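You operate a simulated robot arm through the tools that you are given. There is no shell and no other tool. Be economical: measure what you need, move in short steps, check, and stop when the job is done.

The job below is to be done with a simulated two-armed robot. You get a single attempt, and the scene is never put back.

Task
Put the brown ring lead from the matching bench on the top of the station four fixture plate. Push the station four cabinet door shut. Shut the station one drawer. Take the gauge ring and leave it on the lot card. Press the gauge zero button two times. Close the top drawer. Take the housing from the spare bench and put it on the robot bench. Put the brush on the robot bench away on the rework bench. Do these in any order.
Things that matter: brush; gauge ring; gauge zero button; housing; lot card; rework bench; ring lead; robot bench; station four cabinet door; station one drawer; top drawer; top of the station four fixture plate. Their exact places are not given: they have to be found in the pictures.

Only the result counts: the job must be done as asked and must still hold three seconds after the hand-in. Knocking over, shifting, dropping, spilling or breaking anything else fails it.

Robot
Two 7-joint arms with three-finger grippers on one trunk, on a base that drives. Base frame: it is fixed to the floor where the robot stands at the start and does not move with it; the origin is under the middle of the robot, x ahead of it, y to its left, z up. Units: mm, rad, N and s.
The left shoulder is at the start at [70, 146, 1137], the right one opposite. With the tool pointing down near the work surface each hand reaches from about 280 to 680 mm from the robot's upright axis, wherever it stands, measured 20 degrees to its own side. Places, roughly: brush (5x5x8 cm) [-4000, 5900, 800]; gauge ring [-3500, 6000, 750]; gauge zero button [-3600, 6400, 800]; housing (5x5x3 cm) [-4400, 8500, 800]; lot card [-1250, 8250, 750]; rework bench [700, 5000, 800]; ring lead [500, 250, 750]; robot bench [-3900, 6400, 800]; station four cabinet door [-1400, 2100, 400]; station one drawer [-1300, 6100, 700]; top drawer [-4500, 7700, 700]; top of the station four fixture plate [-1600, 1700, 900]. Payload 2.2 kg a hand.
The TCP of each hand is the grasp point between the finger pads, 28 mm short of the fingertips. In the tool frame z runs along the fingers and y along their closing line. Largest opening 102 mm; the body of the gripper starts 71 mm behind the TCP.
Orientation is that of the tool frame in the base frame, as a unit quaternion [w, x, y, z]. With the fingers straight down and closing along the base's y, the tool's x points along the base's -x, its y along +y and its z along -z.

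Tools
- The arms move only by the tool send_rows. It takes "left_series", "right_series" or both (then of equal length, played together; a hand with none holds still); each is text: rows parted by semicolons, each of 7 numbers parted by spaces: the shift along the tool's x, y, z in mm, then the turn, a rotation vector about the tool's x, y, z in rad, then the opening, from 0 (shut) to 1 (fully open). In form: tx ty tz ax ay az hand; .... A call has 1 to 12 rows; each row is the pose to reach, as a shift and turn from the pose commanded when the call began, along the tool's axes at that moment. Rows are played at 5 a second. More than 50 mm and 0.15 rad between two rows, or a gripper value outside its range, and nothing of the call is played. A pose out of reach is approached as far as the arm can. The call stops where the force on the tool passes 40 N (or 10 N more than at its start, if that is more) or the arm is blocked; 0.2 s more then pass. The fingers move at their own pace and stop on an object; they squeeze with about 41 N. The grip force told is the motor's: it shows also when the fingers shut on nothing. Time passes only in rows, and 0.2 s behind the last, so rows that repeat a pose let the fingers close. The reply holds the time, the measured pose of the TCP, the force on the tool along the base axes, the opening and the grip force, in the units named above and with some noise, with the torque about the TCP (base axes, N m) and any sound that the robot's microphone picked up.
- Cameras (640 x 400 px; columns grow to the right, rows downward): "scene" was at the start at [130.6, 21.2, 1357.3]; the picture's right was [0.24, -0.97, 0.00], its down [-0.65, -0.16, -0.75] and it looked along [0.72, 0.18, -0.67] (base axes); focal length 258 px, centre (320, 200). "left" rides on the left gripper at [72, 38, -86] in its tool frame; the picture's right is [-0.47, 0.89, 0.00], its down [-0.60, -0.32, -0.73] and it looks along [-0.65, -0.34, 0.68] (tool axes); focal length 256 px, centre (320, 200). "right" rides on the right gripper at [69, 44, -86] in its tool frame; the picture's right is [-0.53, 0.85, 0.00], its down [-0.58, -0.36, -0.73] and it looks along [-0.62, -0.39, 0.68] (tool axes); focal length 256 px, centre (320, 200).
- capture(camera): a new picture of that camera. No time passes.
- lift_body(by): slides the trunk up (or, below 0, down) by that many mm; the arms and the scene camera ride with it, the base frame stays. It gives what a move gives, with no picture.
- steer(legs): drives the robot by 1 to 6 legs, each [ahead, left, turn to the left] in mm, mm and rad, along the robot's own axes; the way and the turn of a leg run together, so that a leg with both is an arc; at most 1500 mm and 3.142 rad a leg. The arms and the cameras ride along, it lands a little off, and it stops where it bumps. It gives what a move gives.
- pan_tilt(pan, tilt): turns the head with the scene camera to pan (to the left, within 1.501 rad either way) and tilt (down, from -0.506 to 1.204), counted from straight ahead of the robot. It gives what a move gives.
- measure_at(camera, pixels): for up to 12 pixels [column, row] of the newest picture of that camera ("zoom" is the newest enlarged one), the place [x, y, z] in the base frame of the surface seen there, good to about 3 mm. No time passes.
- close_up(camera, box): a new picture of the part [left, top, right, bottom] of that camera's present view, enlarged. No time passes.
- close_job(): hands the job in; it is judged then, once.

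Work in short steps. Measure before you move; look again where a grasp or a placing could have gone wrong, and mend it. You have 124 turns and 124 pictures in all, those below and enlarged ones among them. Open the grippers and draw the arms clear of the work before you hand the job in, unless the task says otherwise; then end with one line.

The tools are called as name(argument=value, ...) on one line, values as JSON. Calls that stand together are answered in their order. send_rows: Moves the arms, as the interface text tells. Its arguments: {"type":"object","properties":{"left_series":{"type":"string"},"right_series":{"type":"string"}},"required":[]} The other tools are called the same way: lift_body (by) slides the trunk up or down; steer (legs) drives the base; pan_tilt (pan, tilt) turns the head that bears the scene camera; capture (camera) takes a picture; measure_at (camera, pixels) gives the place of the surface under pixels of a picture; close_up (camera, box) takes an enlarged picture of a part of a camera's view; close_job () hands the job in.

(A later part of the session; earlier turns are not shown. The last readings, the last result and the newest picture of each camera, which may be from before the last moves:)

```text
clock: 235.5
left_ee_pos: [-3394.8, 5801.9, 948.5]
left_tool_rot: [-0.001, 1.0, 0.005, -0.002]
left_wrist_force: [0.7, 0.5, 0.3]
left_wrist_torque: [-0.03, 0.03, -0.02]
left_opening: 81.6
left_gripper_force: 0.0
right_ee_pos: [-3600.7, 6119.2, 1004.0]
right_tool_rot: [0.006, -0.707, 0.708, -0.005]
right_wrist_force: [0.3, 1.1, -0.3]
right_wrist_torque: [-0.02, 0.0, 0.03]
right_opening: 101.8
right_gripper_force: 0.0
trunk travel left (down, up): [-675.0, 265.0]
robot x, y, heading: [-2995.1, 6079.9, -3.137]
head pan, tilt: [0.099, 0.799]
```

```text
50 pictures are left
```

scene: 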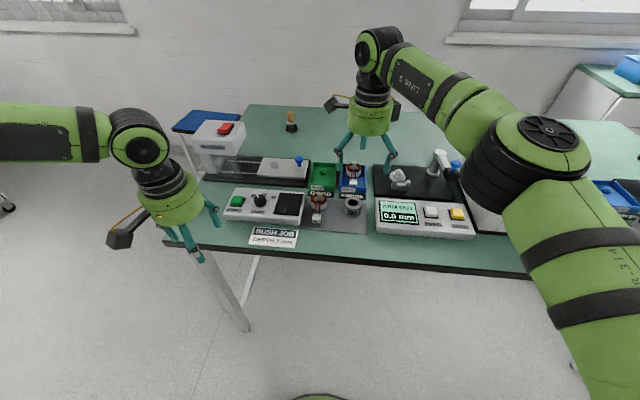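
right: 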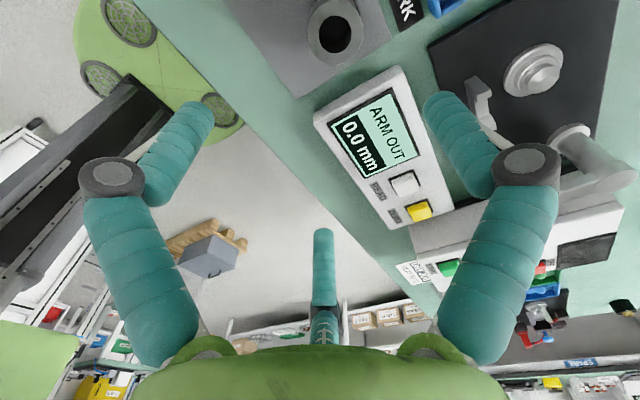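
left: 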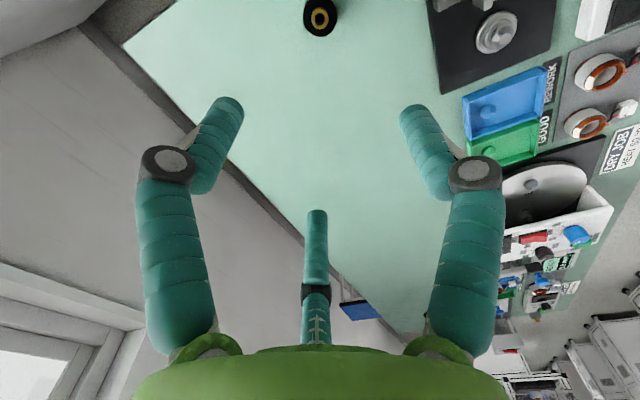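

The gauge display now reads "ARM OUT 0.0 mm". The ring is at (335,33) in the right view, and I measure its top rim.

measure_at(camera="right", pixels=[[313, 28], [358, 30], [333, 58], [335, 10], [318, 45], [352, 48], [315, 15]])

measure_at(camera="scene", pixels=[[347, 203], [353, 207], [359, 203], [353, 198], [291, 120], [291, 126]])

```text
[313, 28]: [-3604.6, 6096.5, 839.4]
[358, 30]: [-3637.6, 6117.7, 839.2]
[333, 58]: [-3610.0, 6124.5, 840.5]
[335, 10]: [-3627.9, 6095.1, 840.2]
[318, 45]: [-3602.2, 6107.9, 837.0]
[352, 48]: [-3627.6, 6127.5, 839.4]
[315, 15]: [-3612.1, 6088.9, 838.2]
```

```text
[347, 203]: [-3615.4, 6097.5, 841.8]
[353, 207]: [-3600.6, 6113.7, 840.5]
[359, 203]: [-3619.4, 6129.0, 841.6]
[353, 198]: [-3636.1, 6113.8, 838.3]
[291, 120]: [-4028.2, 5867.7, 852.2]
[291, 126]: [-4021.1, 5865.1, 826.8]
```

The ring centre is (-3619,6110), top z 840. I set the opening to 76 mm, centre over it and descend to TCP z≈838, close, and lift.

send_rows(right_series="9 18 0 0 0 0 0.75; 9 18 45 0 0 0 0.75; 9 18 90 0 0 0 0.75; 9 18 130 0 0 0 0.75; 9 18 166 0 0 0 0.75; 9 18 166 0 0 0 0; 9 18 166 0 0 0 0; 9 18 166 0 0 0 0; 9 18 140 0 0 0 0; 9 18 95 0 0 0 0; 9 18 50 0 0 0 0; 9 18 0 0 0 0 0")

capture(camera="right")

```text
clock: 238.1
left_ee_pos: [-3394.5, 5799.4, 948.5]
left_tool_rot: [-0.003, 1.0, 0.004, -0.004]
left_wrist_force: [1.3, -0.1, -0.1]
left_wrist_torque: [0.03, 0.08, 0.01]
left_opening: 81.6
left_gripper_force: 0.0
right_ee_pos: [-3607.7, 6111.2, 1006.5]
right_tool_rot: [0.006, -0.707, 0.707, -0.004]
right_wrist_force: [0.6, -0.5, -2.3]
right_wrist_torque: [0.01, 0.08, -0.02]
right_opening: 46.8
right_gripper_force: 40.9
right hand out of reach, approached as far as the arm can: row 1, 5, 6, 7, 8, 9, 12
trunk travel left (down, up): [-675.0, 265.0]
robot x, y, heading: [-2996.0, 6079.8, -3.134]
head pan, tilt: [0.099, 0.799]
```

```text
49 pictures are left
```

right: 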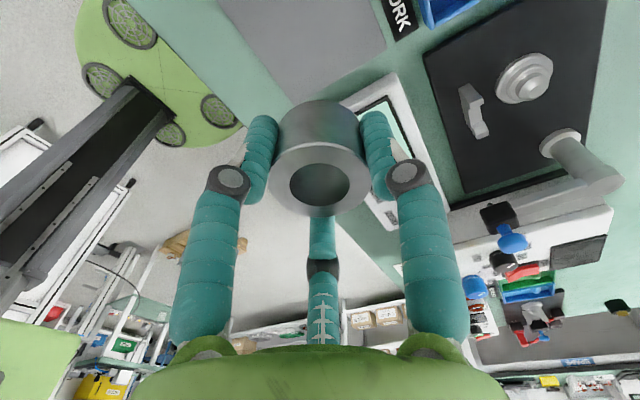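

Ring is held (opening 46.8). I pull the right hand back 120 mm, raise the trunk 200 mm and drive round the bench end to approach the brush, turning to face +y.

send_rows(right_series="0 -40 0 0 0 0 0; 0 -80 0 0 0 0 0; 0 -120 0 0 0 0 0")

lift_body(by=200)

steer(legs=[[0, 880, 0], [860, 0, 0], [0, 0, -1.571]])

pan_tilt(pan=0.1, tilt=0.8)

capture(camera="scene")

```text
clock: 238.9
left_ee_pos: [-3395.9, 5802.1, 948.8]
left_tool_rot: [-0.002, 1.0, 0.004, -0.003]
left_wrist_force: [-0.6, 0.7, 0.1]
left_wrist_torque: [-0.02, 0.02, 0.0]
left_opening: 81.4
left_gripper_force: 0.1
right_ee_pos: [-3605.1, 6102.4, 1011.3]
right_tool_rot: [0.007, -0.707, 0.708, -0.006]
right_wrist_force: [0.1, 0.6, -3.3]
right_wrist_torque: [-0.01, 0.02, -0.02]
right_opening: 46.3
right_gripper_force: 41.1
right hand out of reach, approached as far as the arm can: row 1, 2, 3
trunk travel left (down, up): [-675.0, 265.0]
robot x, y, heading: [-2999.2, 6077.6, -3.137]
head pan, tilt: [0.099, 0.799]
```

```text
clock: 241.1
left_ee_pos: [-3396.3, 5801.2, 1150.6]
left_tool_rot: [-0.001, 1.0, 0.005, -0.003]
left_wrist_force: [0.4, 0.8, -0.1]
left_wrist_torque: [-0.02, -0.04, -0.01]
left_opening: 81.8
left_gripper_force: 0.1
right_ee_pos: [-3605.2, 6103.0, 1212.2]
right_tool_rot: [0.006, -0.707, 0.707, -0.005]
right_wrist_force: [0.1, 0.5, -2.5]
right_wrist_torque: [-0.01, -0.01, -0.01]
right_opening: 46.6
right_gripper_force: 41.2
trunk travel left (down, up): [-875.0, 65.0]
robot x, y, heading: [-2995.4, 6078.5, -3.132]
head pan, tilt: [0.099, 0.799]
```

```text
clock: 253.8
left_ee_pos: [-4130.5, 5614.9, 1149.1]
left_tool_rot: [0.003, -0.704, 0.71, 0.001]
left_wrist_force: [0.4, -0.7, 0.1]
left_wrist_torque: [-0.05, 0.0, 0.0]
left_opening: 81.8
left_gripper_force: 0.1
right_ee_pos: [-3825.3, 5819.0, 1212.8]
right_tool_rot: [0.002, 0.01, 1.0, -0.008]
right_wrist_force: [-0.2, 0.1, -3.2]
right_wrist_torque: [-0.03, 0.01, 0.0]
right_opening: 46.5
right_gripper_force: 41.3
trunk travel left (down, up): [-875.0, 65.0]
robot x, y, heading: [-3859.2, 5209.6, 1.556]
head pan, tilt: [0.099, 0.799]
```

```text
clock: 254.3
left_ee_pos: [-4130.4, 5615.6, 1149.2]
left_tool_rot: [0.003, -0.704, 0.71, 0.0]
left_wrist_force: [0.5, 0.4, 0.5]
left_wrist_torque: [0.01, -0.01, 0.02]
left_opening: 81.7
left_gripper_force: 0.0
right_ee_pos: [-3825.9, 5820.7, 1213.0]
right_tool_rot: [0.001, 0.01, 1.0, -0.008]
right_wrist_force: [0.4, 0.4, -1.9]
right_wrist_torque: [-0.03, 0.0, 0.0]
right_opening: 46.3
right_gripper_force: 41.0
trunk travel left (down, up): [-875.0, 65.0]
robot x, y, heading: [-3859.0, 5207.9, 1.563]
head pan, tilt: [0.099, 0.799]
```

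```text
48 pictures are left
```

scene: 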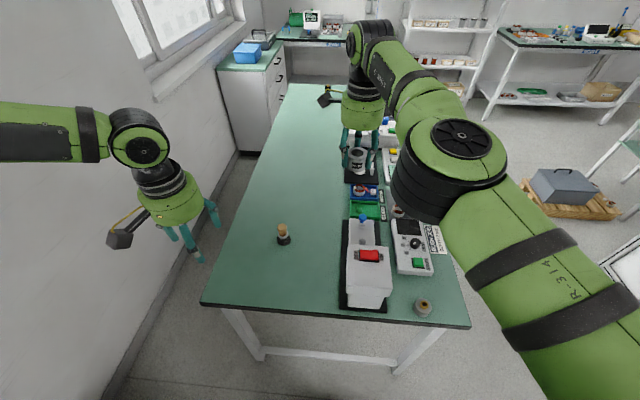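

The brush stands at (283,233), unobstructed. I measure it and pull the right arm in again.

close_up(camera="scene", box=[255, 205, 315, 255])

measure_at(camera="scene", pixels=[[282, 226], [282, 230], [284, 240], [278, 239], [290, 238], [283, 247]])

send_rows(right_series="0 -45 0 0 0 0 0; 0 -90 0 0 0 0 0; 0 -135 0 0 0 0 0; 0 -180 0 0 0 0 0; 0 -180 0 0 0 0 0")

```text
8.00 times, centred on (285, 230) of scene
```

zoom: 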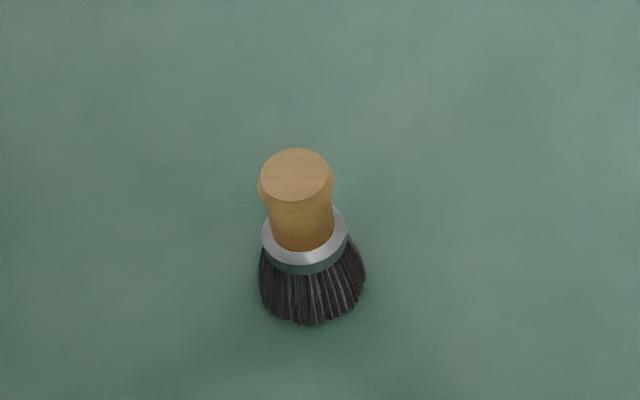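

```text
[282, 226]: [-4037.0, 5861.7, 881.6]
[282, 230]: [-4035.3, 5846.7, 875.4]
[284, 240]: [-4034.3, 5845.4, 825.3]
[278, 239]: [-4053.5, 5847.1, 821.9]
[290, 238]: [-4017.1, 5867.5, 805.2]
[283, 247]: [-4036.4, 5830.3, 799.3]
```

```text
clock: 255.6
left_ee_pos: [-4129.5, 5615.9, 1149.2]
left_tool_rot: [0.003, -0.704, 0.71, 0.001]
left_wrist_force: [-0.2, 0.9, -0.2]
left_wrist_torque: [-0.01, -0.02, 0.01]
left_opening: 81.6
left_gripper_force: 0.1
right_ee_pos: [-3879.7, 5790.8, 1247.7]
right_tool_rot: [0.001, 0.01, 1.0, -0.01]
right_wrist_force: [0.6, -0.5, -2.9]
right_wrist_torque: [-0.03, 0.03, 0.0]
right_opening: 46.7
right_gripper_force: 41.3
right hand out of reach, approached as far as the arm can: row 1, 2, 3, 4, 5
trunk travel left (down, up): [-875.0, 65.0]
robot x, y, heading: [-3855.9, 5211.0, 1.555]
head pan, tilt: [0.099, 0.799]
```

The right arm is stuck near a limit close to the robot's middle line. I try moving it outward to the right (tool x negative), down, and then back.

send_rows(right_series="-40 0 20 0 0 0 0; -80 0 35 0 0 0 0; -120 0 35 0 0 0 0; -160 0 35 0 0 0 0; -190 -35 35 0 0 0 0; -200 -80 35 0 0 0 0; -200 -120 35 0 0 0 0")

```text
clock: 257.1
left_ee_pos: [-4131.8, 5614.0, 1149.2]
left_tool_rot: [0.004, -0.704, 0.71, 0.0]
left_wrist_force: [-0.3, 0.4, 0.2]
left_wrist_torque: [0.0, -0.02, 0.01]
left_opening: 81.6
left_gripper_force: 0.1
right_ee_pos: [-3702.6, 5840.1, 1239.4]
right_tool_rot: [0.002, 0.009, 1.0, -0.009]
right_wrist_force: [0.0, -0.3, -3.4]
right_wrist_torque: [0.02, -0.01, 0.02]
right_opening: 46.4
right_gripper_force: 41.1
right hand out of reach, approached as far as the arm can: row 1, 2, 3, 4, 5, 6, 7
trunk travel left (down, up): [-875.0, 65.0]
robot x, y, heading: [-3858.5, 5211.4, 1.559]
head pan, tilt: [0.099, 0.799]
```

The arm is fully stretched and the solver can't fold it at this height. I lower the hand 110 mm so the elbow must bend, and then pull back.

send_rows(right_series="0 0 40 0 0 0 0; 0 0 80 0 0 0 0; 0 0 115 0 0 0 0; 0 0 115 0 0 0 0; 0 -40 115 0 0 0 0; 0 -80 115 0 0 0 0; 0 -120 115 0 0 0 0; 0 -160 115 0 0 0 0")

```text
clock: 258.9
left_ee_pos: [-4130.8, 5616.4, 1150.0]
left_tool_rot: [0.002, -0.704, 0.71, 0.001]
left_wrist_force: [0.0, 0.0, 0.8]
left_wrist_torque: [-0.04, 0.05, 0.01]
left_opening: 81.8
left_gripper_force: 0.1
right_ee_pos: [-3698.2, 5853.3, 1123.1]
right_tool_rot: [0.001, 0.01, 1.0, -0.009]
right_wrist_force: [-1.1, 0.0, -3.3]
right_wrist_torque: [-0.02, -0.02, 0.0]
right_opening: 46.5
right_gripper_force: 41.4
right hand out of reach, approached as far as the arm can: row 1, 2, 3, 4, 5, 6, 7, 8
trunk travel left (down, up): [-875.0, 65.0]
robot x, y, heading: [-3860.4, 5212.7, 1.56]
head pan, tilt: [0.099, 0.799]
```

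Still held out. I try unwinding the wrist yaw toward its original neutral (negative about tool z) with a small retreat, to see if a wrist limit is the cause.

send_rows(right_series="0 0 0 0 0 -0.13 0; 0 0 0 0 0 -0.26 0; 0 0 0 0 0 -0.39 0; 0 0 0 0 0 -0.52 0; 0 -10 0 0 0 -0.65 0; 0 -30 0 0 0 -0.78 0; 0 -60 0 0 0 -0.91 0; 0 -90 0 0 0 -1.04 0; 0 -120 0 0 0 -1.17 0; 0 -150 0 0 0 -1.30 0")

capture(camera="scene")

```text
clock: 261.4
left_ee_pos: [-4130.8, 5611.6, 1151.4]
left_tool_rot: [0.005, -0.703, 0.712, 0.002]
left_wrist_force: [-0.9, -1.1, -0.9]
left_wrist_torque: [0.03, 0.0, 0.02]
left_opening: 81.7
left_gripper_force: 0.0
right_ee_pos: [-3591.2, 5756.8, 1095.8]
right_tool_rot: [-0.039, -0.357, 0.931, -0.069]
right_wrist_force: [-0.9, -1.2, -2.4]
right_wrist_torque: [0.06, -0.14, -0.01]
right_opening: 46.6
right_gripper_force: 40.7
right hand out of reach, approached as far as the arm can: row 5, 6, 7, 8, 9
trunk travel left (down, up): [-875.0, 65.0]
robot x, y, heading: [-3861.3, 5214.0, 1.556]
head pan, tilt: [0.099, 0.799]
stopped in row 10 (right hand): the arm was blocked; the commanded pose is now the measured one
```

```text
46 pictures are left
```

scene: 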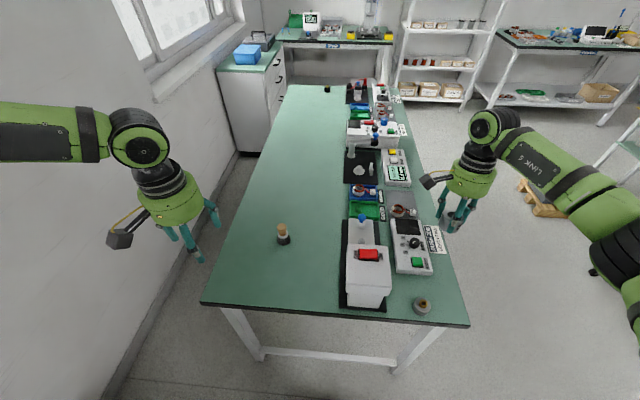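

The arm freed itself and swung out to the right; the ring is still held at (455,218). I pull it 100 mm toward the robot.

send_rows(right_series="26 -29 6 0 0 0 0; 53 -59 12 0 0 0 0; 79 -88 19 0 0 0 0; 79 -88 19 0 0 0 0")

```text
clock: 262.4
left_ee_pos: [-4128.8, 5617.8, 1149.5]
left_tool_rot: [0.002, -0.703, 0.711, 0.001]
left_wrist_force: [0.9, 0.8, -0.7]
left_wrist_torque: [0.01, 0.04, -0.01]
left_opening: 81.5
left_gripper_force: 0.0
right_ee_pos: [-3588.6, 5641.3, 1092.5]
right_tool_rot: [-0.041, -0.358, 0.93, -0.071]
right_wrist_force: [1.1, 0.0, -2.3]
right_wrist_torque: [-0.01, 0.0, 0.0]
right_opening: 46.6
right_gripper_force: 41.3
trunk travel left (down, up): [-875.0, 65.0]
robot x, y, heading: [-3856.2, 5209.5, 1.56]
head pan, tilt: [0.099, 0.799]
```

Now it retracts freely. I straighten the right hand and raise it 150 mm, drive 100 mm ahead, and lower the trunk 200 mm so the left hand can reach the brush.

send_rows(right_series="5 -4 -40 -0.034 -0.041 0 0; 9 -8 -78 -0.067 -0.082 0 0; 14 -11 -115 -0.101 -0.123 0 0; 18 -15 -148 -0.101 -0.123 0 0", left_series="0 0 0 0 0 0 0.8; 0 0 0 0 0 0 0.8; 0 0 0 0 0 0 0.8; 0 0 0 0 0 0 0.8")

lift_body(by=-150)

steer(legs=[[100, 0, 0]])

capture(camera="scene")

```text
clock: 263.4
left_ee_pos: [-4129.8, 5615.5, 1147.5]
left_tool_rot: [0.003, -0.703, 0.711, 0.001]
left_wrist_force: [0.2, -0.9, 0.5]
left_wrist_torque: [0.02, -0.02, -0.02]
left_opening: 81.8
left_gripper_force: 0.1
right_ee_pos: [-3590.8, 5642.5, 1243.4]
right_tool_rot: [-0.001, -0.36, 0.933, -0.002]
right_wrist_force: [-0.3, -0.2, -3.8]
right_wrist_torque: [0.01, -0.04, 0.0]
right_opening: 47.0
right_gripper_force: 40.9
trunk travel left (down, up): [-875.0, 65.0]
robot x, y, heading: [-3855.5, 5207.7, 1.558]
head pan, tilt: [0.099, 0.799]
```

```text
clock: 265.1
left_ee_pos: [-4129.4, 5616.1, 1000.3]
left_tool_rot: [0.004, -0.704, 0.711, 0.001]
left_wrist_force: [0.7, 0.4, -0.4]
left_wrist_torque: [-0.03, -0.02, -0.01]
left_opening: 81.7
left_gripper_force: 0.1
right_ee_pos: [-3591.3, 5643.5, 1093.4]
right_tool_rot: [-0.001, -0.361, 0.933, -0.002]
right_wrist_force: [-0.1, 0.0, -3.0]
right_wrist_torque: [0.01, 0.04, -0.02]
right_opening: 46.6
right_gripper_force: 40.7
trunk travel left (down, up): [-725.0, 215.0]
robot x, y, heading: [-3859.1, 5205.4, 1.556]
head pan, tilt: [0.099, 0.799]
```

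```text
clock: 266.2
left_ee_pos: [-4127.2, 5714.2, 999.7]
left_tool_rot: [0.004, -0.702, 0.712, 0.001]
left_wrist_force: [-0.2, 0.3, -0.1]
left_wrist_torque: [-0.02, 0.01, 0.01]
left_opening: 82.1
left_gripper_force: 0.0
right_ee_pos: [-3587.9, 5740.6, 1093.7]
right_tool_rot: [-0.001, -0.359, 0.933, 0.0]
right_wrist_force: [0.1, 0.4, -3.9]
right_wrist_torque: [0.0, -0.03, -0.03]
right_opening: 46.5
right_gripper_force: 41.3
trunk travel left (down, up): [-725.0, 215.0]
robot x, y, heading: [-3861.7, 5311.1, 1.559]
head pan, tilt: [0.099, 0.799]
```

```text
45 pictures are left
```

scene: 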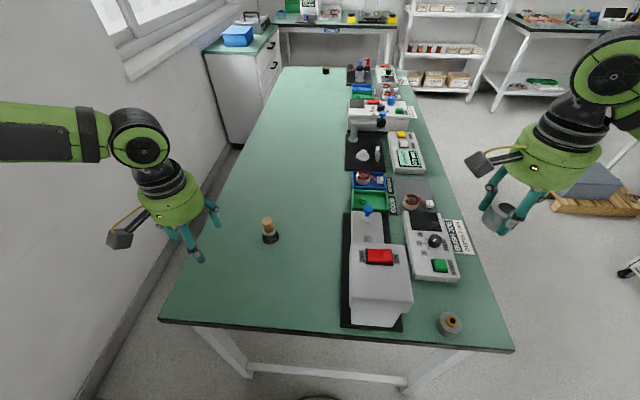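

I re-measure the brush top (268,222) and move the left hand over it.

measure_at(camera="scene", pixels=[[267, 221], [267, 219], [264, 221], [270, 221], [269, 238]])

send_rows(left_series="-36 -22 0 0 0 0 0.8; -72 -44 0 0 0 0 0.8; -108 -66 0 0 0 0 0.8; -145 -88 0 0 0 0 0.8; -145 -88 45 0 0 0 0.8")

capture(camera="left")

```text
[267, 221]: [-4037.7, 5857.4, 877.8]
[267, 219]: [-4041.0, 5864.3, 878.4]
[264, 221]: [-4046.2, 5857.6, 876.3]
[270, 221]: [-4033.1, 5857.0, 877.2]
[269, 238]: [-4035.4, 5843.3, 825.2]
```

```text
clock: 267.4
left_ee_pos: [-4051.1, 5841.0, 963.5]
left_tool_rot: [0.003, -0.702, 0.712, 0.0]
left_wrist_force: [0.1, -0.9, -0.7]
left_wrist_torque: [0.0, 0.0, -0.01]
left_opening: 81.5
left_gripper_force: 0.1
left hand out of reach, approached as far as the arm can: row 4, 5
right_ee_pos: [-3589.1, 5739.5, 1094.0]
right_tool_rot: [-0.001, -0.359, 0.933, -0.002]
right_wrist_force: [-0.9, 0.1, -3.2]
right_wrist_torque: [0.0, 0.0, -0.02]
right_opening: 46.5
right_gripper_force: 40.9
trunk travel left (down, up): [-725.0, 215.0]
robot x, y, heading: [-3857.7, 5308.7, 1.556]
head pan, tilt: [0.099, 0.799]
```

```text
44 pictures are left
```

left: 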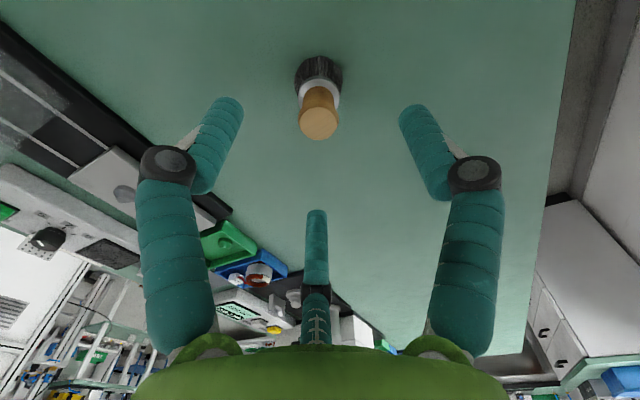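

The left hand is at the limit again. I drive 50 mm ahead, then pull the hand back to centre over the brush.

steer(legs=[[50, 0, 0]])

send_rows(left_series="16 -6 0 0 0 0 0.8; 33 -12 0 0 0 0 0.8; 33 -12 0 0 0 0 0.8")

```text
clock: 268.5
left_ee_pos: [-4049.2, 5890.5, 962.1]
left_tool_rot: [0.002, -0.702, 0.712, 0.001]
left_wrist_force: [0.2, 0.3, -0.6]
left_wrist_torque: [-0.05, 0.04, 0.01]
left_opening: 81.6
left_gripper_force: 0.1
right_ee_pos: [-3587.1, 5789.1, 1091.6]
right_tool_rot: [-0.002, -0.359, 0.933, -0.004]
right_wrist_force: [-0.2, 0.7, -3.2]
right_wrist_torque: [-0.08, -0.01, 0.0]
right_opening: 46.6
right_gripper_force: 40.7
trunk travel left (down, up): [-725.0, 215.0]
robot x, y, heading: [-3861.2, 5350.7, 1.555]
head pan, tilt: [0.099, 0.799]
stopped in leg 1: the robot was blocked; the commanded pose is now the measured one
```

```text
clock: 269.3
left_ee_pos: [-4038.5, 5851.1, 964.4]
left_tool_rot: [0.005, -0.702, 0.712, 0.001]
left_wrist_force: [0.1, -0.1, -0.7]
left_wrist_torque: [0.03, -0.01, -0.02]
left_opening: 81.7
left_gripper_force: 0.0
right_ee_pos: [-3586.6, 5784.4, 1094.6]
right_tool_rot: [-0.002, -0.359, 0.933, -0.001]
right_wrist_force: [0.5, 0.7, -3.3]
right_wrist_torque: [-0.03, 0.04, -0.02]
right_opening: 46.8
right_gripper_force: 41.1
trunk travel left (down, up): [-725.0, 215.0]
robot x, y, heading: [-3854.5, 5352.8, 1.556]
head pan, tilt: [0.099, 0.799]
```

The base bumped something at the bench end, so I back off 10 mm and check in the left view that nothing moved.

steer(legs=[[-12, 0, 0]])

capture(camera="scene")

capture(camera="left")

measure_at(camera="left", pixels=[[320, 100], [320, 110], [310, 105], [330, 105], [320, 120], [320, 90]])

```text
clock: 270.1
left_ee_pos: [-4038.8, 5842.7, 962.8]
left_tool_rot: [0.003, -0.702, 0.712, 0.001]
left_wrist_force: [0.3, 0.7, -0.8]
left_wrist_torque: [-0.01, -0.05, 0.04]
left_opening: 81.8
left_gripper_force: 0.0
right_ee_pos: [-3586.7, 5775.9, 1092.3]
right_tool_rot: [-0.001, -0.359, 0.933, -0.002]
right_wrist_force: [-0.3, 0.6, -4.0]
right_wrist_torque: [-0.04, -0.01, -0.03]
right_opening: 46.3
right_gripper_force: 40.7
trunk travel left (down, up): [-725.0, 215.0]
robot x, y, heading: [-3862.2, 5341.9, 1.556]
head pan, tilt: [0.099, 0.799]
```

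```text
43 pictures are left
```

scene: 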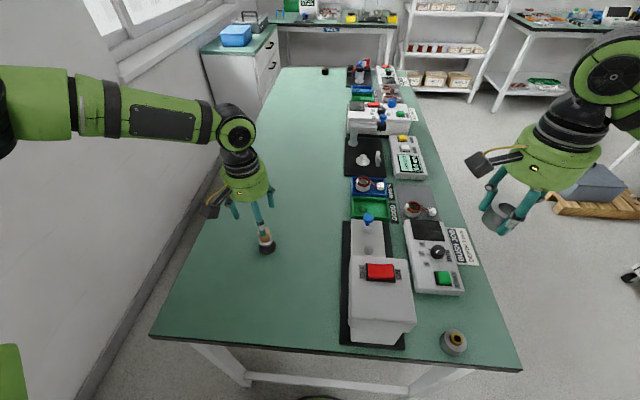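

```text
42 pictures are left
```

left: 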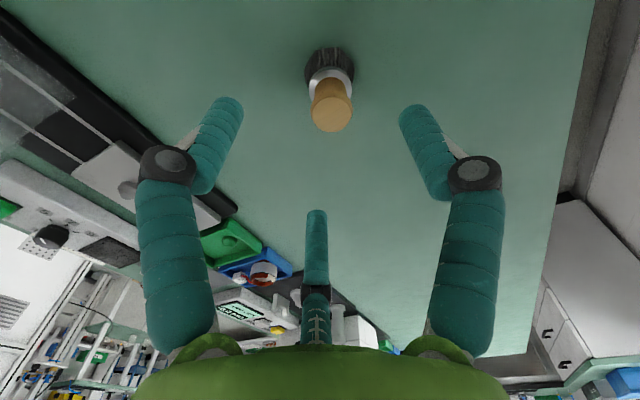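

```text
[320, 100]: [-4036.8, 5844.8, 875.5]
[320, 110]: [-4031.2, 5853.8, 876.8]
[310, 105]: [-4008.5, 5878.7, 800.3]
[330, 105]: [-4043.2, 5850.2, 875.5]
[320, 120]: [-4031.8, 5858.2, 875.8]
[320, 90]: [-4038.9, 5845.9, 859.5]
```

Nothing moved; the brush handle's centre is (-4041,5857). I shift 15 mm, lower the trunk 88 mm around the handle, then close.

send_rows(left_series="-8 1 0 0 0 0 0.8; -15 2 0 0 0 0 0.8; -15 2 0 0 0 0 0.8")

lift_body(by=-89)

capture(camera="left")

```text
clock: 270.9
left_ee_pos: [-4041.1, 5854.9, 964.6]
left_tool_rot: [0.004, -0.703, 0.712, 0.002]
left_wrist_force: [0.2, 0.4, 0.5]
left_wrist_torque: [0.05, -0.01, 0.0]
left_opening: 81.4
left_gripper_force: 0.0
right_ee_pos: [-3587.4, 5771.0, 1093.2]
right_tool_rot: [-0.001, -0.359, 0.933, -0.002]
right_wrist_force: [0.9, -0.5, -2.4]
right_wrist_torque: [0.02, -0.02, -0.01]
right_opening: 46.8
right_gripper_force: 40.5
trunk travel left (down, up): [-725.0, 215.0]
robot x, y, heading: [-3858.3, 5342.5, 1.555]
head pan, tilt: [0.099, 0.799]
```

```text
clock: 272.1
left_ee_pos: [-4040.2, 5854.6, 875.5]
left_tool_rot: [0.005, -0.703, 0.712, 0.002]
left_wrist_force: [0.1, 0.7, 1.3]
left_wrist_torque: [0.0, 0.04, 0.0]
left_opening: 81.8
left_gripper_force: 0.0
right_ee_pos: [-3586.0, 5772.1, 1003.2]
right_tool_rot: [-0.002, -0.358, 0.934, -0.001]
right_wrist_force: [0.3, 0.7, -3.3]
right_wrist_torque: [0.01, 0.01, 0.02]
right_opening: 46.6
right_gripper_force: 40.8
trunk travel left (down, up): [-636.0, 304.0]
robot x, y, heading: [-3862.3, 5341.6, 1.55]
head pan, tilt: [0.099, 0.799]
```

```text
41 pictures are left
```

left: 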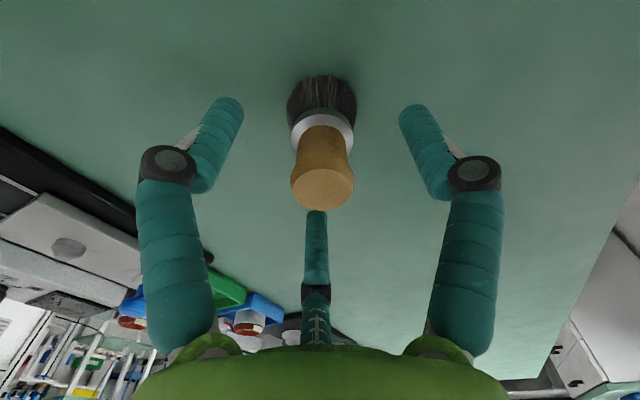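

The handle is between the fingers, so I close and raise the trunk 200 mm.

send_rows(left_series="0 0 0 0 0 0 0; 0 0 0 0 0 0 0; 0 0 0 0 0 0 0; 0 0 0 0 0 0 0")

lift_body(by=230)

capture(camera="left")

capture(camera="scene")

```text
clock: 273.1
left_ee_pos: [-4040.3, 5856.1, 875.4]
left_tool_rot: [0.006, -0.702, 0.712, 0.002]
left_wrist_force: [-0.5, 0.9, 3.8]
left_wrist_torque: [0.05, -0.07, -0.01]
left_opening: 29.3
left_gripper_force: 40.8
right_ee_pos: [-3587.6, 5772.4, 1005.0]
right_tool_rot: [-0.001, -0.359, 0.933, -0.002]
right_wrist_force: [-0.6, 0.2, -3.7]
right_wrist_torque: [0.02, -0.01, -0.05]
right_opening: 46.6
right_gripper_force: 41.0
trunk travel left (down, up): [-636.0, 304.0]
robot x, y, heading: [-3856.3, 5342.6, 1.555]
head pan, tilt: [0.099, 0.799]
```

```text
clock: 275.5
left_ee_pos: [-4040.4, 5855.9, 1105.5]
left_tool_rot: [0.003, -0.702, 0.712, 0.001]
left_wrist_force: [0.3, -1.5, -0.3]
left_wrist_torque: [-0.01, -0.01, 0.03]
left_opening: 29.4
left_gripper_force: 40.8
right_ee_pos: [-3586.9, 5772.5, 1233.6]
right_tool_rot: [-0.001, -0.358, 0.934, -0.001]
right_wrist_force: [-0.5, 0.4, -3.0]
right_wrist_torque: [0.01, 0.0, 0.01]
right_opening: 46.7
right_gripper_force: 41.1
trunk travel left (down, up): [-866.0, 74.0]
robot x, y, heading: [-3860.6, 5341.2, 1.551]
head pan, tilt: [0.099, 0.799]
```

```text
40 pictures are left
```

left: 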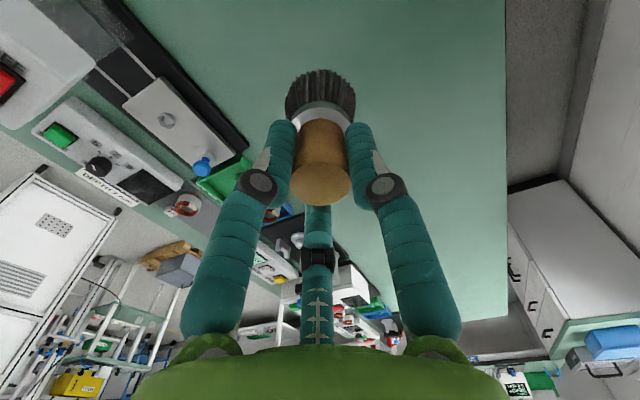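

```text
39 pictures are left
```

scene: 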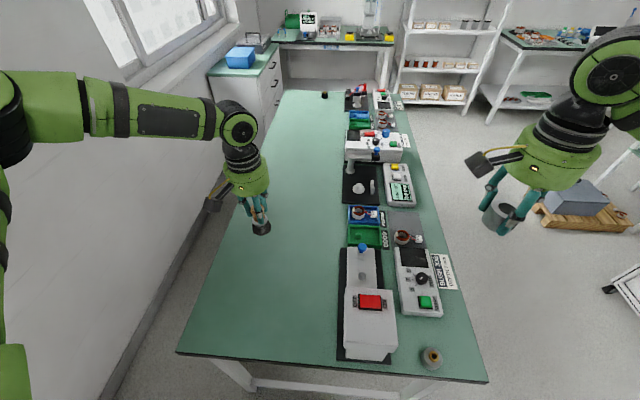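

Brush held (opening 29.4). I measure the ring's offset, then drive back: out to x≈-3000, up to y≈7650, and right to x≈-1500 facing the goods bench.

measure_at(camera="scene", pixels=[[493, 228], [490, 222], [497, 212], [500, 208], [505, 215]])

steer(legs=[[-150, 0, 0.02], [0, -870, 0], [1450, 0, 0], [1000, 0, 0]])

pan_tilt(pan=-0.9, tilt=0.5)

capture(camera="scene")

```text
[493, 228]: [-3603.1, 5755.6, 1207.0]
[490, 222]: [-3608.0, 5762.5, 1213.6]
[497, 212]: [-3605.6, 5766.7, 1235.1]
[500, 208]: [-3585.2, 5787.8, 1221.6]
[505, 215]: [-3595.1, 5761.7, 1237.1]
```

```text
clock: 292.6
left_ee_pos: [-3097.7, 8149.4, 1104.7]
left_tool_rot: [0.004, -0.693, 0.721, 0.002]
left_wrist_force: [0.5, 0.7, -0.5]
left_wrist_torque: [-0.03, 0.01, 0.01]
left_opening: 29.1
left_gripper_force: 40.3
right_ee_pos: [-2646.6, 8054.4, 1234.2]
right_tool_rot: [-0.001, -0.346, 0.938, -0.002]
right_wrist_force: [-0.3, -0.4, -2.6]
right_wrist_torque: [-0.01, 0.01, 0.0]
right_opening: 46.7
right_gripper_force: 41.4
trunk travel left (down, up): [-866.0, 74.0]
robot x, y, heading: [-2927.1, 7629.6, 1.529]
head pan, tilt: [0.099, 0.799]
```

```text
clock: 293.9
left_ee_pos: [-3097.1, 8149.6, 1105.8]
left_tool_rot: [0.004, -0.694, 0.72, 0.001]
left_wrist_force: [-0.2, 0.1, 0.6]
left_wrist_torque: [-0.03, 0.0, -0.04]
left_opening: 29.1
left_gripper_force: 41.2
right_ee_pos: [-2646.4, 8054.6, 1235.0]
right_tool_rot: [-0.001, -0.347, 0.938, -0.001]
right_wrist_force: [0.1, -0.6, -3.0]
right_wrist_torque: [-0.02, -0.01, 0.01]
right_opening: 46.6
right_gripper_force: 40.8
trunk travel left (down, up): [-866.0, 74.0]
robot x, y, heading: [-2925.8, 7633.0, 1.529]
head pan, tilt: [-0.901, 0.499]
```

```text
38 pictures are left
```

scene: 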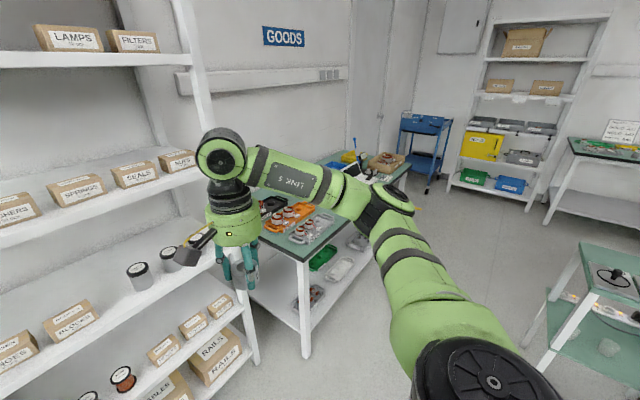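

I check the shelf front posts, bench corner and small table before strafing.

measure_at(camera="scene", pixels=[[200, 100], [250, 345], [305, 262], [305, 345], [345, 170], [365, 175], [30, 205], [575, 255], [405, 170], [325, 235]])

close_up(camera="scene", box=[240, 130, 420, 280])

```text
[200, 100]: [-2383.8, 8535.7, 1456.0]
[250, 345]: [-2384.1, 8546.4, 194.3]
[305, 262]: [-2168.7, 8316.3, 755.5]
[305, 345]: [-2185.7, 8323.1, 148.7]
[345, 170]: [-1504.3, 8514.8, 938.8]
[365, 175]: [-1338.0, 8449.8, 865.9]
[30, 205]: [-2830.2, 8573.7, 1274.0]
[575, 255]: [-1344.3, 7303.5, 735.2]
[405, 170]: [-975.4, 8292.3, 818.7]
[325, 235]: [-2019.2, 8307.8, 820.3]
```

```text
2.67 times, centred on (330, 205) of scene
```

zoom: 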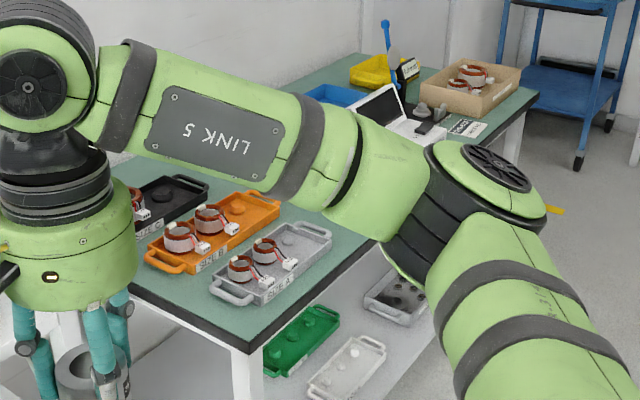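

The shelf and bench fronts are clear of the hands. I strafe right 1500 mm while correcting the heading, then view the goods bench.

steer(legs=[[0, 0, 0.042], [0, -1450, 0]])

pan_tilt(pan=-0.25, tilt=0.7)

capture(camera="scene")

```text
clock: 301.5
left_ee_pos: [-1668.5, 8140.3, 1104.6]
left_tool_rot: [0.004, -0.706, 0.708, 0.001]
left_wrist_force: [0.7, -0.6, -0.2]
left_wrist_torque: [-0.02, 0.0, -0.02]
left_opening: 29.2
left_gripper_force: 41.0
right_ee_pos: [-1215.3, 8061.6, 1235.4]
right_tool_rot: [-0.001, -0.363, 0.932, -0.001]
right_wrist_force: [-0.4, 0.3, -2.9]
right_wrist_torque: [0.0, -0.01, 0.04]
right_opening: 46.6
right_gripper_force: 40.8
trunk travel left (down, up): [-866.0, 74.0]
robot x, y, heading: [-1480.2, 7626.8, 1.564]
head pan, tilt: [-0.901, 0.499]
```

```text
clock: 302.5
left_ee_pos: [-1668.1, 8140.1, 1104.9]
left_tool_rot: [0.004, -0.706, 0.708, 0.001]
left_wrist_force: [-0.5, 0.1, -0.9]
left_wrist_torque: [-0.01, 0.02, 0.0]
left_opening: 29.4
left_gripper_force: 40.9
right_ee_pos: [-1214.3, 8062.3, 1235.8]
right_tool_rot: [-0.001, -0.364, 0.931, -0.001]
right_wrist_force: [1.1, 1.4, -2.9]
right_wrist_torque: [-0.03, 0.04, -0.02]
right_opening: 46.2
right_gripper_force: 41.2
trunk travel left (down, up): [-866.0, 74.0]
robot x, y, heading: [-1481.1, 7626.5, 1.566]
head pan, tilt: [-0.25, 0.7]
```

```text
36 pictures are left
```

scene: 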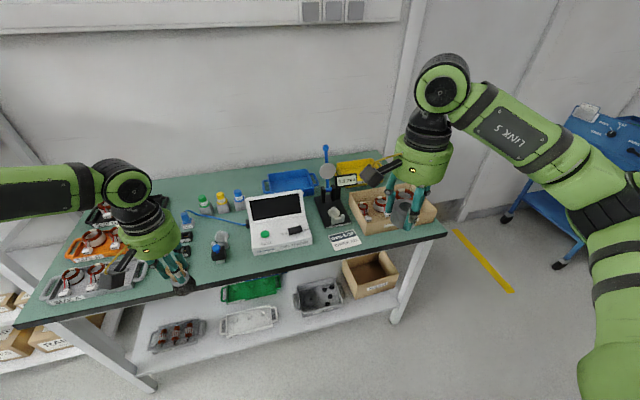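

The lot card seems to be the white card at (345,240), next to the box. I zoom and measure it.

close_up(camera="scene", box=[290, 190, 440, 270])

measure_at(camera="scene", pixels=[[332, 237], [358, 232], [336, 249], [362, 243], [346, 240], [322, 220], [365, 228], [305, 240], [390, 235], [378, 215], [340, 260]])

```text
4.27 times, centred on (365, 230) of scene
```

zoom: 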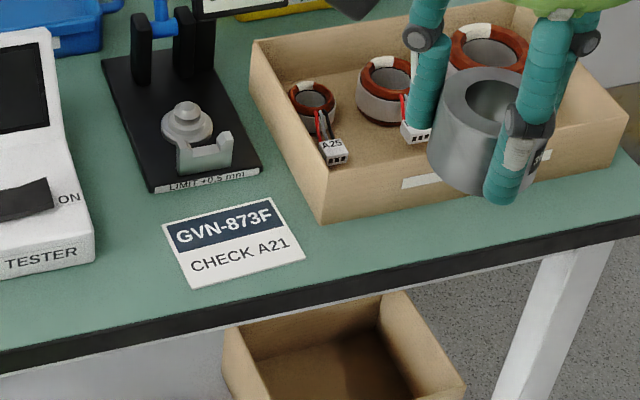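

```text
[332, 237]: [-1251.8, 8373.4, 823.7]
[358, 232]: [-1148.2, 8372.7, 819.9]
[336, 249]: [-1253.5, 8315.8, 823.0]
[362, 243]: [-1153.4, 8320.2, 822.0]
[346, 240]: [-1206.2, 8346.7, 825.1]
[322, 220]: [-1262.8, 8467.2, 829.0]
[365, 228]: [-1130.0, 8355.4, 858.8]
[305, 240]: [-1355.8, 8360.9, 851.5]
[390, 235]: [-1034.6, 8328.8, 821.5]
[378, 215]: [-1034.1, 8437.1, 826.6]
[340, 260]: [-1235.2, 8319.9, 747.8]
```

The lot card centre is (-1203,8346), z≈823. I pull the left (brush) hand back 120 and up 150 mm, then drive 200 mm ahead and lower the trunk 190 mm.

send_rows(left_series="30 0 -10 0 0 0 0; 60 0 -30 0 0 0 0; 90 0 -60 0 0 0 0; 120 0 -95 0 0 0 0; 120 0 -135 0 0 0 0; 120 0 -150 0 0 0 0")

steer(legs=[[200, 0, 0]])

lift_body(by=-190)

capture(camera="scene")

```text
clock: 303.9
left_ee_pos: [-1671.3, 8017.6, 1253.7]
left_tool_rot: [0.004, -0.706, 0.708, 0.002]
left_wrist_force: [-0.2, 0.4, -0.4]
left_wrist_torque: [-0.03, -0.06, -0.02]
left_opening: 29.1
left_gripper_force: 40.7
right_ee_pos: [-1213.7, 8061.4, 1234.2]
right_tool_rot: [-0.002, -0.363, 0.932, -0.002]
right_wrist_force: [-0.2, -0.3, -3.3]
right_wrist_torque: [0.01, -0.03, 0.03]
right_opening: 46.6
right_gripper_force: 41.4
trunk travel left (down, up): [-866.0, 74.0]
robot x, y, heading: [-1481.0, 7631.4, 1.565]
head pan, tilt: [-0.25, 0.7]
```

```text
clock: 305.5
left_ee_pos: [-1669.4, 8212.4, 1255.9]
left_tool_rot: [0.005, -0.705, 0.709, 0.003]
left_wrist_force: [-0.5, -0.6, -0.9]
left_wrist_torque: [0.05, -0.01, -0.01]
left_opening: 28.9
left_gripper_force: 41.2
right_ee_pos: [-1211.4, 8258.0, 1235.1]
right_tool_rot: [0.0, -0.362, 0.932, 0.0]
right_wrist_force: [0.5, -0.7, -2.4]
right_wrist_torque: [0.04, 0.02, -0.01]
right_opening: 46.3
right_gripper_force: 41.5
trunk travel left (down, up): [-866.0, 74.0]
robot x, y, heading: [-1477.5, 7825.2, 1.565]
head pan, tilt: [-0.25, 0.7]
```

```text
clock: 307.6
left_ee_pos: [-1667.6, 8217.0, 1064.7]
left_tool_rot: [0.004, -0.705, 0.709, 0.002]
left_wrist_force: [0.7, -0.7, 0.1]
left_wrist_torque: [0.0, -0.03, -0.02]
left_opening: 29.0
left_gripper_force: 41.2
right_ee_pos: [-1212.6, 8260.5, 1043.5]
right_tool_rot: [-0.001, -0.362, 0.932, -0.001]
right_wrist_force: [0.3, 0.5, -2.7]
right_wrist_torque: [-0.02, -0.01, 0.02]
right_opening: 46.2
right_gripper_force: 40.1
trunk travel left (down, up): [-676.0, 264.0]
robot x, y, heading: [-1480.0, 7829.0, 1.561]
head pan, tilt: [-0.25, 0.7]
```

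```text
34 pictures are left
```

scene: 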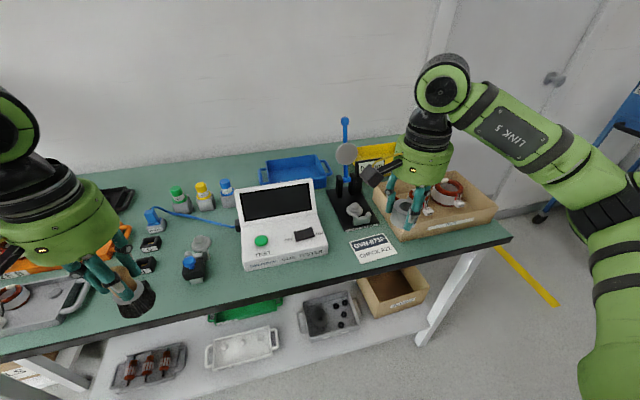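

I re-measure the card (373,247), the tall gauge rod (345,150), the disk, and the box wall.

measure_at(camera="scene", pixels=[[373, 247], [352, 241], [385, 236], [360, 260], [395, 252], [345, 124], [346, 155], [356, 190], [340, 188], [400, 238], [375, 190], [326, 250]])

```text
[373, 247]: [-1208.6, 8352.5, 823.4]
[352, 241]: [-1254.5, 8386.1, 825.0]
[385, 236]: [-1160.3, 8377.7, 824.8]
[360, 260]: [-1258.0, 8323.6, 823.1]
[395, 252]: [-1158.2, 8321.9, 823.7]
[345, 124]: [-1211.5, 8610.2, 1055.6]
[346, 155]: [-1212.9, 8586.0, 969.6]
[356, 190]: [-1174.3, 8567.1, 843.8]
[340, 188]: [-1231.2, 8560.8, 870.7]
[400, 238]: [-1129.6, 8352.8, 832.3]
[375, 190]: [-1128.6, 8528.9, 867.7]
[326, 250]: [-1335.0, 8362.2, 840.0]
```

Card centre is (-1207,8351), and the rod is far behind. I move over the card and lower to just above it.

send_rows(right_series="-32 30 0 0 0 0 0; -64.6 60.8 0 0 0 0 0; -64.6 60.8 45 0 0 0 0; -64.6 60.8 90 0 0 0 0; -64.6 60.8 135 0 0 0 0; -64.6 60.8 170 0 0 0 0")

close_up(camera="scene", box=[300, 170, 460, 280])

```text
clock: 309.0
left_ee_pos: [-1669.6, 8219.1, 1064.8]
left_tool_rot: [0.004, -0.705, 0.709, 0.001]
left_wrist_force: [0.6, 1.0, -0.6]
left_wrist_torque: [-0.01, 0.0, -0.01]
left_opening: 29.2
left_gripper_force: 40.8
right_ee_pos: [-1205.4, 8350.8, 871.5]
right_tool_rot: [-0.001, -0.362, 0.932, -0.001]
right_wrist_force: [-0.7, 0.4, -3.7]
right_wrist_torque: [0.0, 0.0, 0.01]
right_opening: 46.6
right_gripper_force: 41.4
trunk travel left (down, up): [-676.0, 264.0]
robot x, y, heading: [-1474.1, 7824.0, 1.565]
head pan, tilt: [-0.25, 0.7]
```

```text
3.64 times, centred on (380, 225) of scene
```

zoom: 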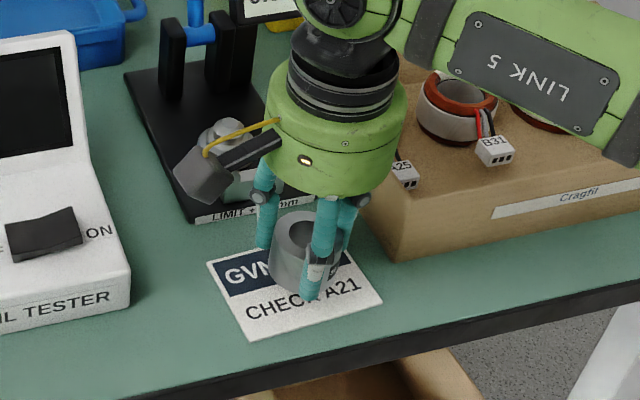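

The ring hangs over the card's middle. I lower slowly, then read the force.

send_rows(right_series="0 0 5 0 0 0 0; 0 0 8 0 0 0 0; 0 0 10 0 0 0 0; 0 0 11 0 0 0 0")

```text
clock: 310.0
left_ee_pos: [-1670.2, 8218.1, 1064.5]
left_tool_rot: [0.003, -0.705, 0.709, 0.002]
left_wrist_force: [0.3, -0.5, -1.8]
left_wrist_torque: [0.04, 0.01, 0.02]
left_opening: 29.2
left_gripper_force: 40.8
right_ee_pos: [-1206.2, 8350.3, 862.5]
right_tool_rot: [-0.001, -0.363, 0.932, -0.002]
right_wrist_force: [0.2, 0.1, -3.4]
right_wrist_torque: [0.03, -0.04, -0.01]
right_opening: 46.4
right_gripper_force: 41.2
trunk travel left (down, up): [-676.0, 264.0]
robot x, y, heading: [-1477.9, 7828.7, 1.561]
head pan, tilt: [-0.25, 0.7]
```

send_rows(right_series="0 0 1.5 0 0 0 0; 0 0 3 0 0 0 0")

close_up(camera="scene", box=[340, 210, 420, 270])

```text
clock: 310.6
left_ee_pos: [-1669.2, 8217.7, 1064.4]
left_tool_rot: [0.004, -0.706, 0.708, 0.001]
left_wrist_force: [-0.2, -0.1, 0.1]
left_wrist_torque: [0.01, -0.01, 0.0]
left_opening: 29.0
left_gripper_force: 40.8
right_ee_pos: [-1206.4, 8349.8, 860.2]
right_tool_rot: [-0.001, -0.363, 0.932, -0.002]
right_wrist_force: [0.5, 0.1, -2.2]
right_wrist_torque: [0.03, -0.01, 0.02]
right_opening: 46.4
right_gripper_force: 41.3
trunk travel left (down, up): [-676.0, 264.0]
robot x, y, heading: [-1482.6, 7827.0, 1.556]
head pan, tilt: [-0.25, 0.7]
```

```text
6.67 times, centred on (380, 240) of scene
```

zoom: 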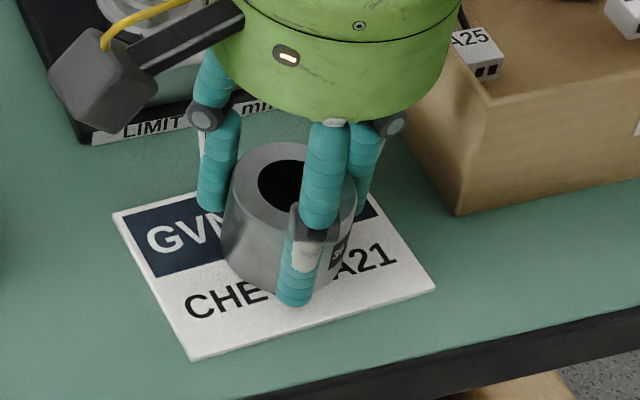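

It's nearly touching. I lower 2 mm more and open to about 70 mm if contact shows.

send_rows(right_series="0 0 1 0 0 0 0; 0 0 2 0 0 0 0; 0 0 2 0 0 0 0")

```text
clock: 311.4
left_ee_pos: [-1669.3, 8217.4, 1065.6]
left_tool_rot: [0.004, -0.705, 0.709, 0.002]
left_wrist_force: [0.3, 0.3, -0.1]
left_wrist_torque: [0.01, -0.02, 0.0]
left_opening: 29.3
left_gripper_force: 40.7
right_ee_pos: [-1206.8, 8349.5, 858.9]
right_tool_rot: [-0.001, -0.363, 0.932, -0.001]
right_wrist_force: [-1.3, 0.5, -0.3]
right_wrist_torque: [0.04, -0.05, 0.01]
right_opening: 46.7
right_gripper_force: 40.6
trunk travel left (down, up): [-676.0, 264.0]
robot x, y, heading: [-1479.4, 7826.7, 1.562]
head pan, tilt: [-0.25, 0.7]
```

The ring's weight is now carried by the card (force ≈0). I open to 70 mm, then lift straight up and pull back.

send_rows(right_series="0 0 0 0 0 0 0.55; 0 0 0 0 0 0 0.68; 0 0 0 0 0 0 0.68; 0 0 -30 0 0 0 0.68; 0 0 -75 0 0 0 0.68; 0 0 -120 0 0 0 0.68; 0 0 -165 0 0 0 0.68; 32 -30 -185 0 0 0 0.68; 64 -60 -185 0 0 0 0.68")

close_up(camera="scene", box=[320, 190, 440, 280])

```text
clock: 313.4
left_ee_pos: [-1668.5, 8216.0, 1065.7]
left_tool_rot: [0.005, -0.705, 0.709, 0.003]
left_wrist_force: [0.3, 0.7, -0.3]
left_wrist_torque: [0.0, 0.0, 0.0]
left_opening: 28.9
left_gripper_force: 41.1
right_ee_pos: [-1212.8, 8259.0, 1046.2]
right_tool_rot: [-0.002, -0.362, 0.932, -0.001]
right_wrist_force: [0.0, -1.0, 0.3]
right_wrist_torque: [0.05, 0.01, -0.01]
right_opening: 69.3
right_gripper_force: 0.0
trunk travel left (down, up): [-676.0, 264.0]
robot x, y, heading: [-1478.8, 7827.4, 1.562]
head pan, tilt: [-0.25, 0.7]
```

```text
4.44 times, centred on (380, 235) of scene
```

zoom: 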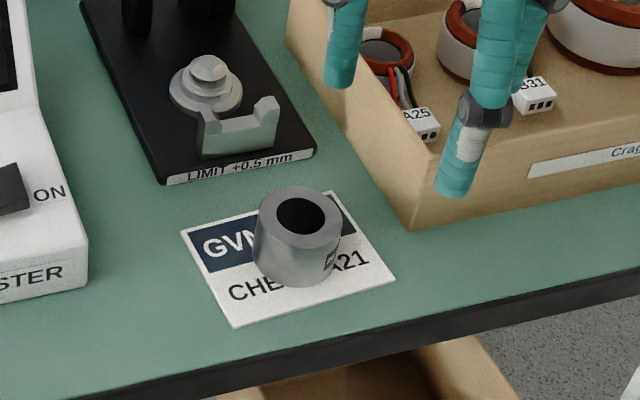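

The ring stands on the lot card. Now to the rework bench: back off, strafe right to x≈-350, turn to face +x and strafe down the aisle.

steer(legs=[[-200, 0, 0], [0, -1130, 0], [0, 0, -1.571], [0, -1250, 0], [0, -1000, 0]])

pan_tilt(pan=0.0, tilt=0.5)

capture(camera="scene")

```text
clock: 334.8
left_ee_pos: [-39.4, 5546.0, 1064.5]
left_tool_rot: [0.004, 0.02, 1.0, -0.003]
left_wrist_force: [-0.5, -0.3, -0.3]
left_wrist_torque: [0.01, 0.0, -0.02]
left_opening: 29.2
left_gripper_force: 40.5
right_ee_pos: [-11.0, 5088.3, 1047.1]
right_tool_rot: [-0.001, 0.418, 0.908, 0.0]
right_wrist_force: [0.2, 0.0, -0.1]
right_wrist_torque: [0.03, 0.03, 0.06]
right_opening: 69.2
right_gripper_force: 0.0
trunk travel left (down, up): [-676.0, 264.0]
robot x, y, heading: [-435.2, 5367.7, -0.048]
head pan, tilt: [-0.25, 0.7]
```

```text
clock: 335.6
left_ee_pos: [-38.4, 5546.0, 1064.0]
left_tool_rot: [0.005, 0.02, 1.0, -0.003]
left_wrist_force: [0.6, -0.3, -0.7]
left_wrist_torque: [-0.01, 0.01, 0.03]
left_opening: 29.1
left_gripper_force: 40.8
right_ee_pos: [-10.9, 5087.7, 1045.2]
right_tool_rot: [-0.002, 0.419, 0.908, 0.0]
right_wrist_force: [-0.1, -0.4, -0.1]
right_wrist_torque: [0.03, -0.01, 0.0]
right_opening: 69.3
right_gripper_force: 0.1
trunk travel left (down, up): [-676.0, 264.0]
robot x, y, heading: [-435.1, 5369.5, -0.045]
head pan, tilt: [0.0, 0.499]
```

```text
30 pictures are left
```

scene: 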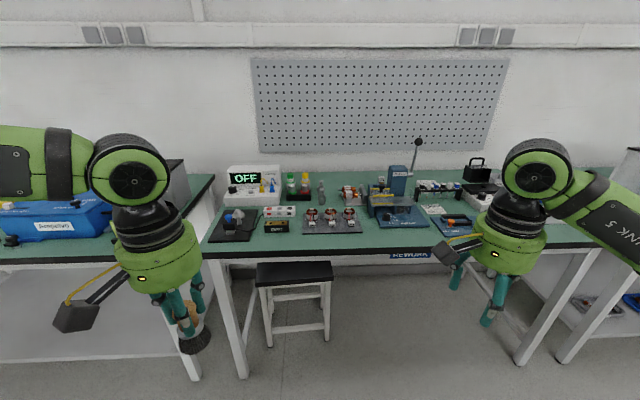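

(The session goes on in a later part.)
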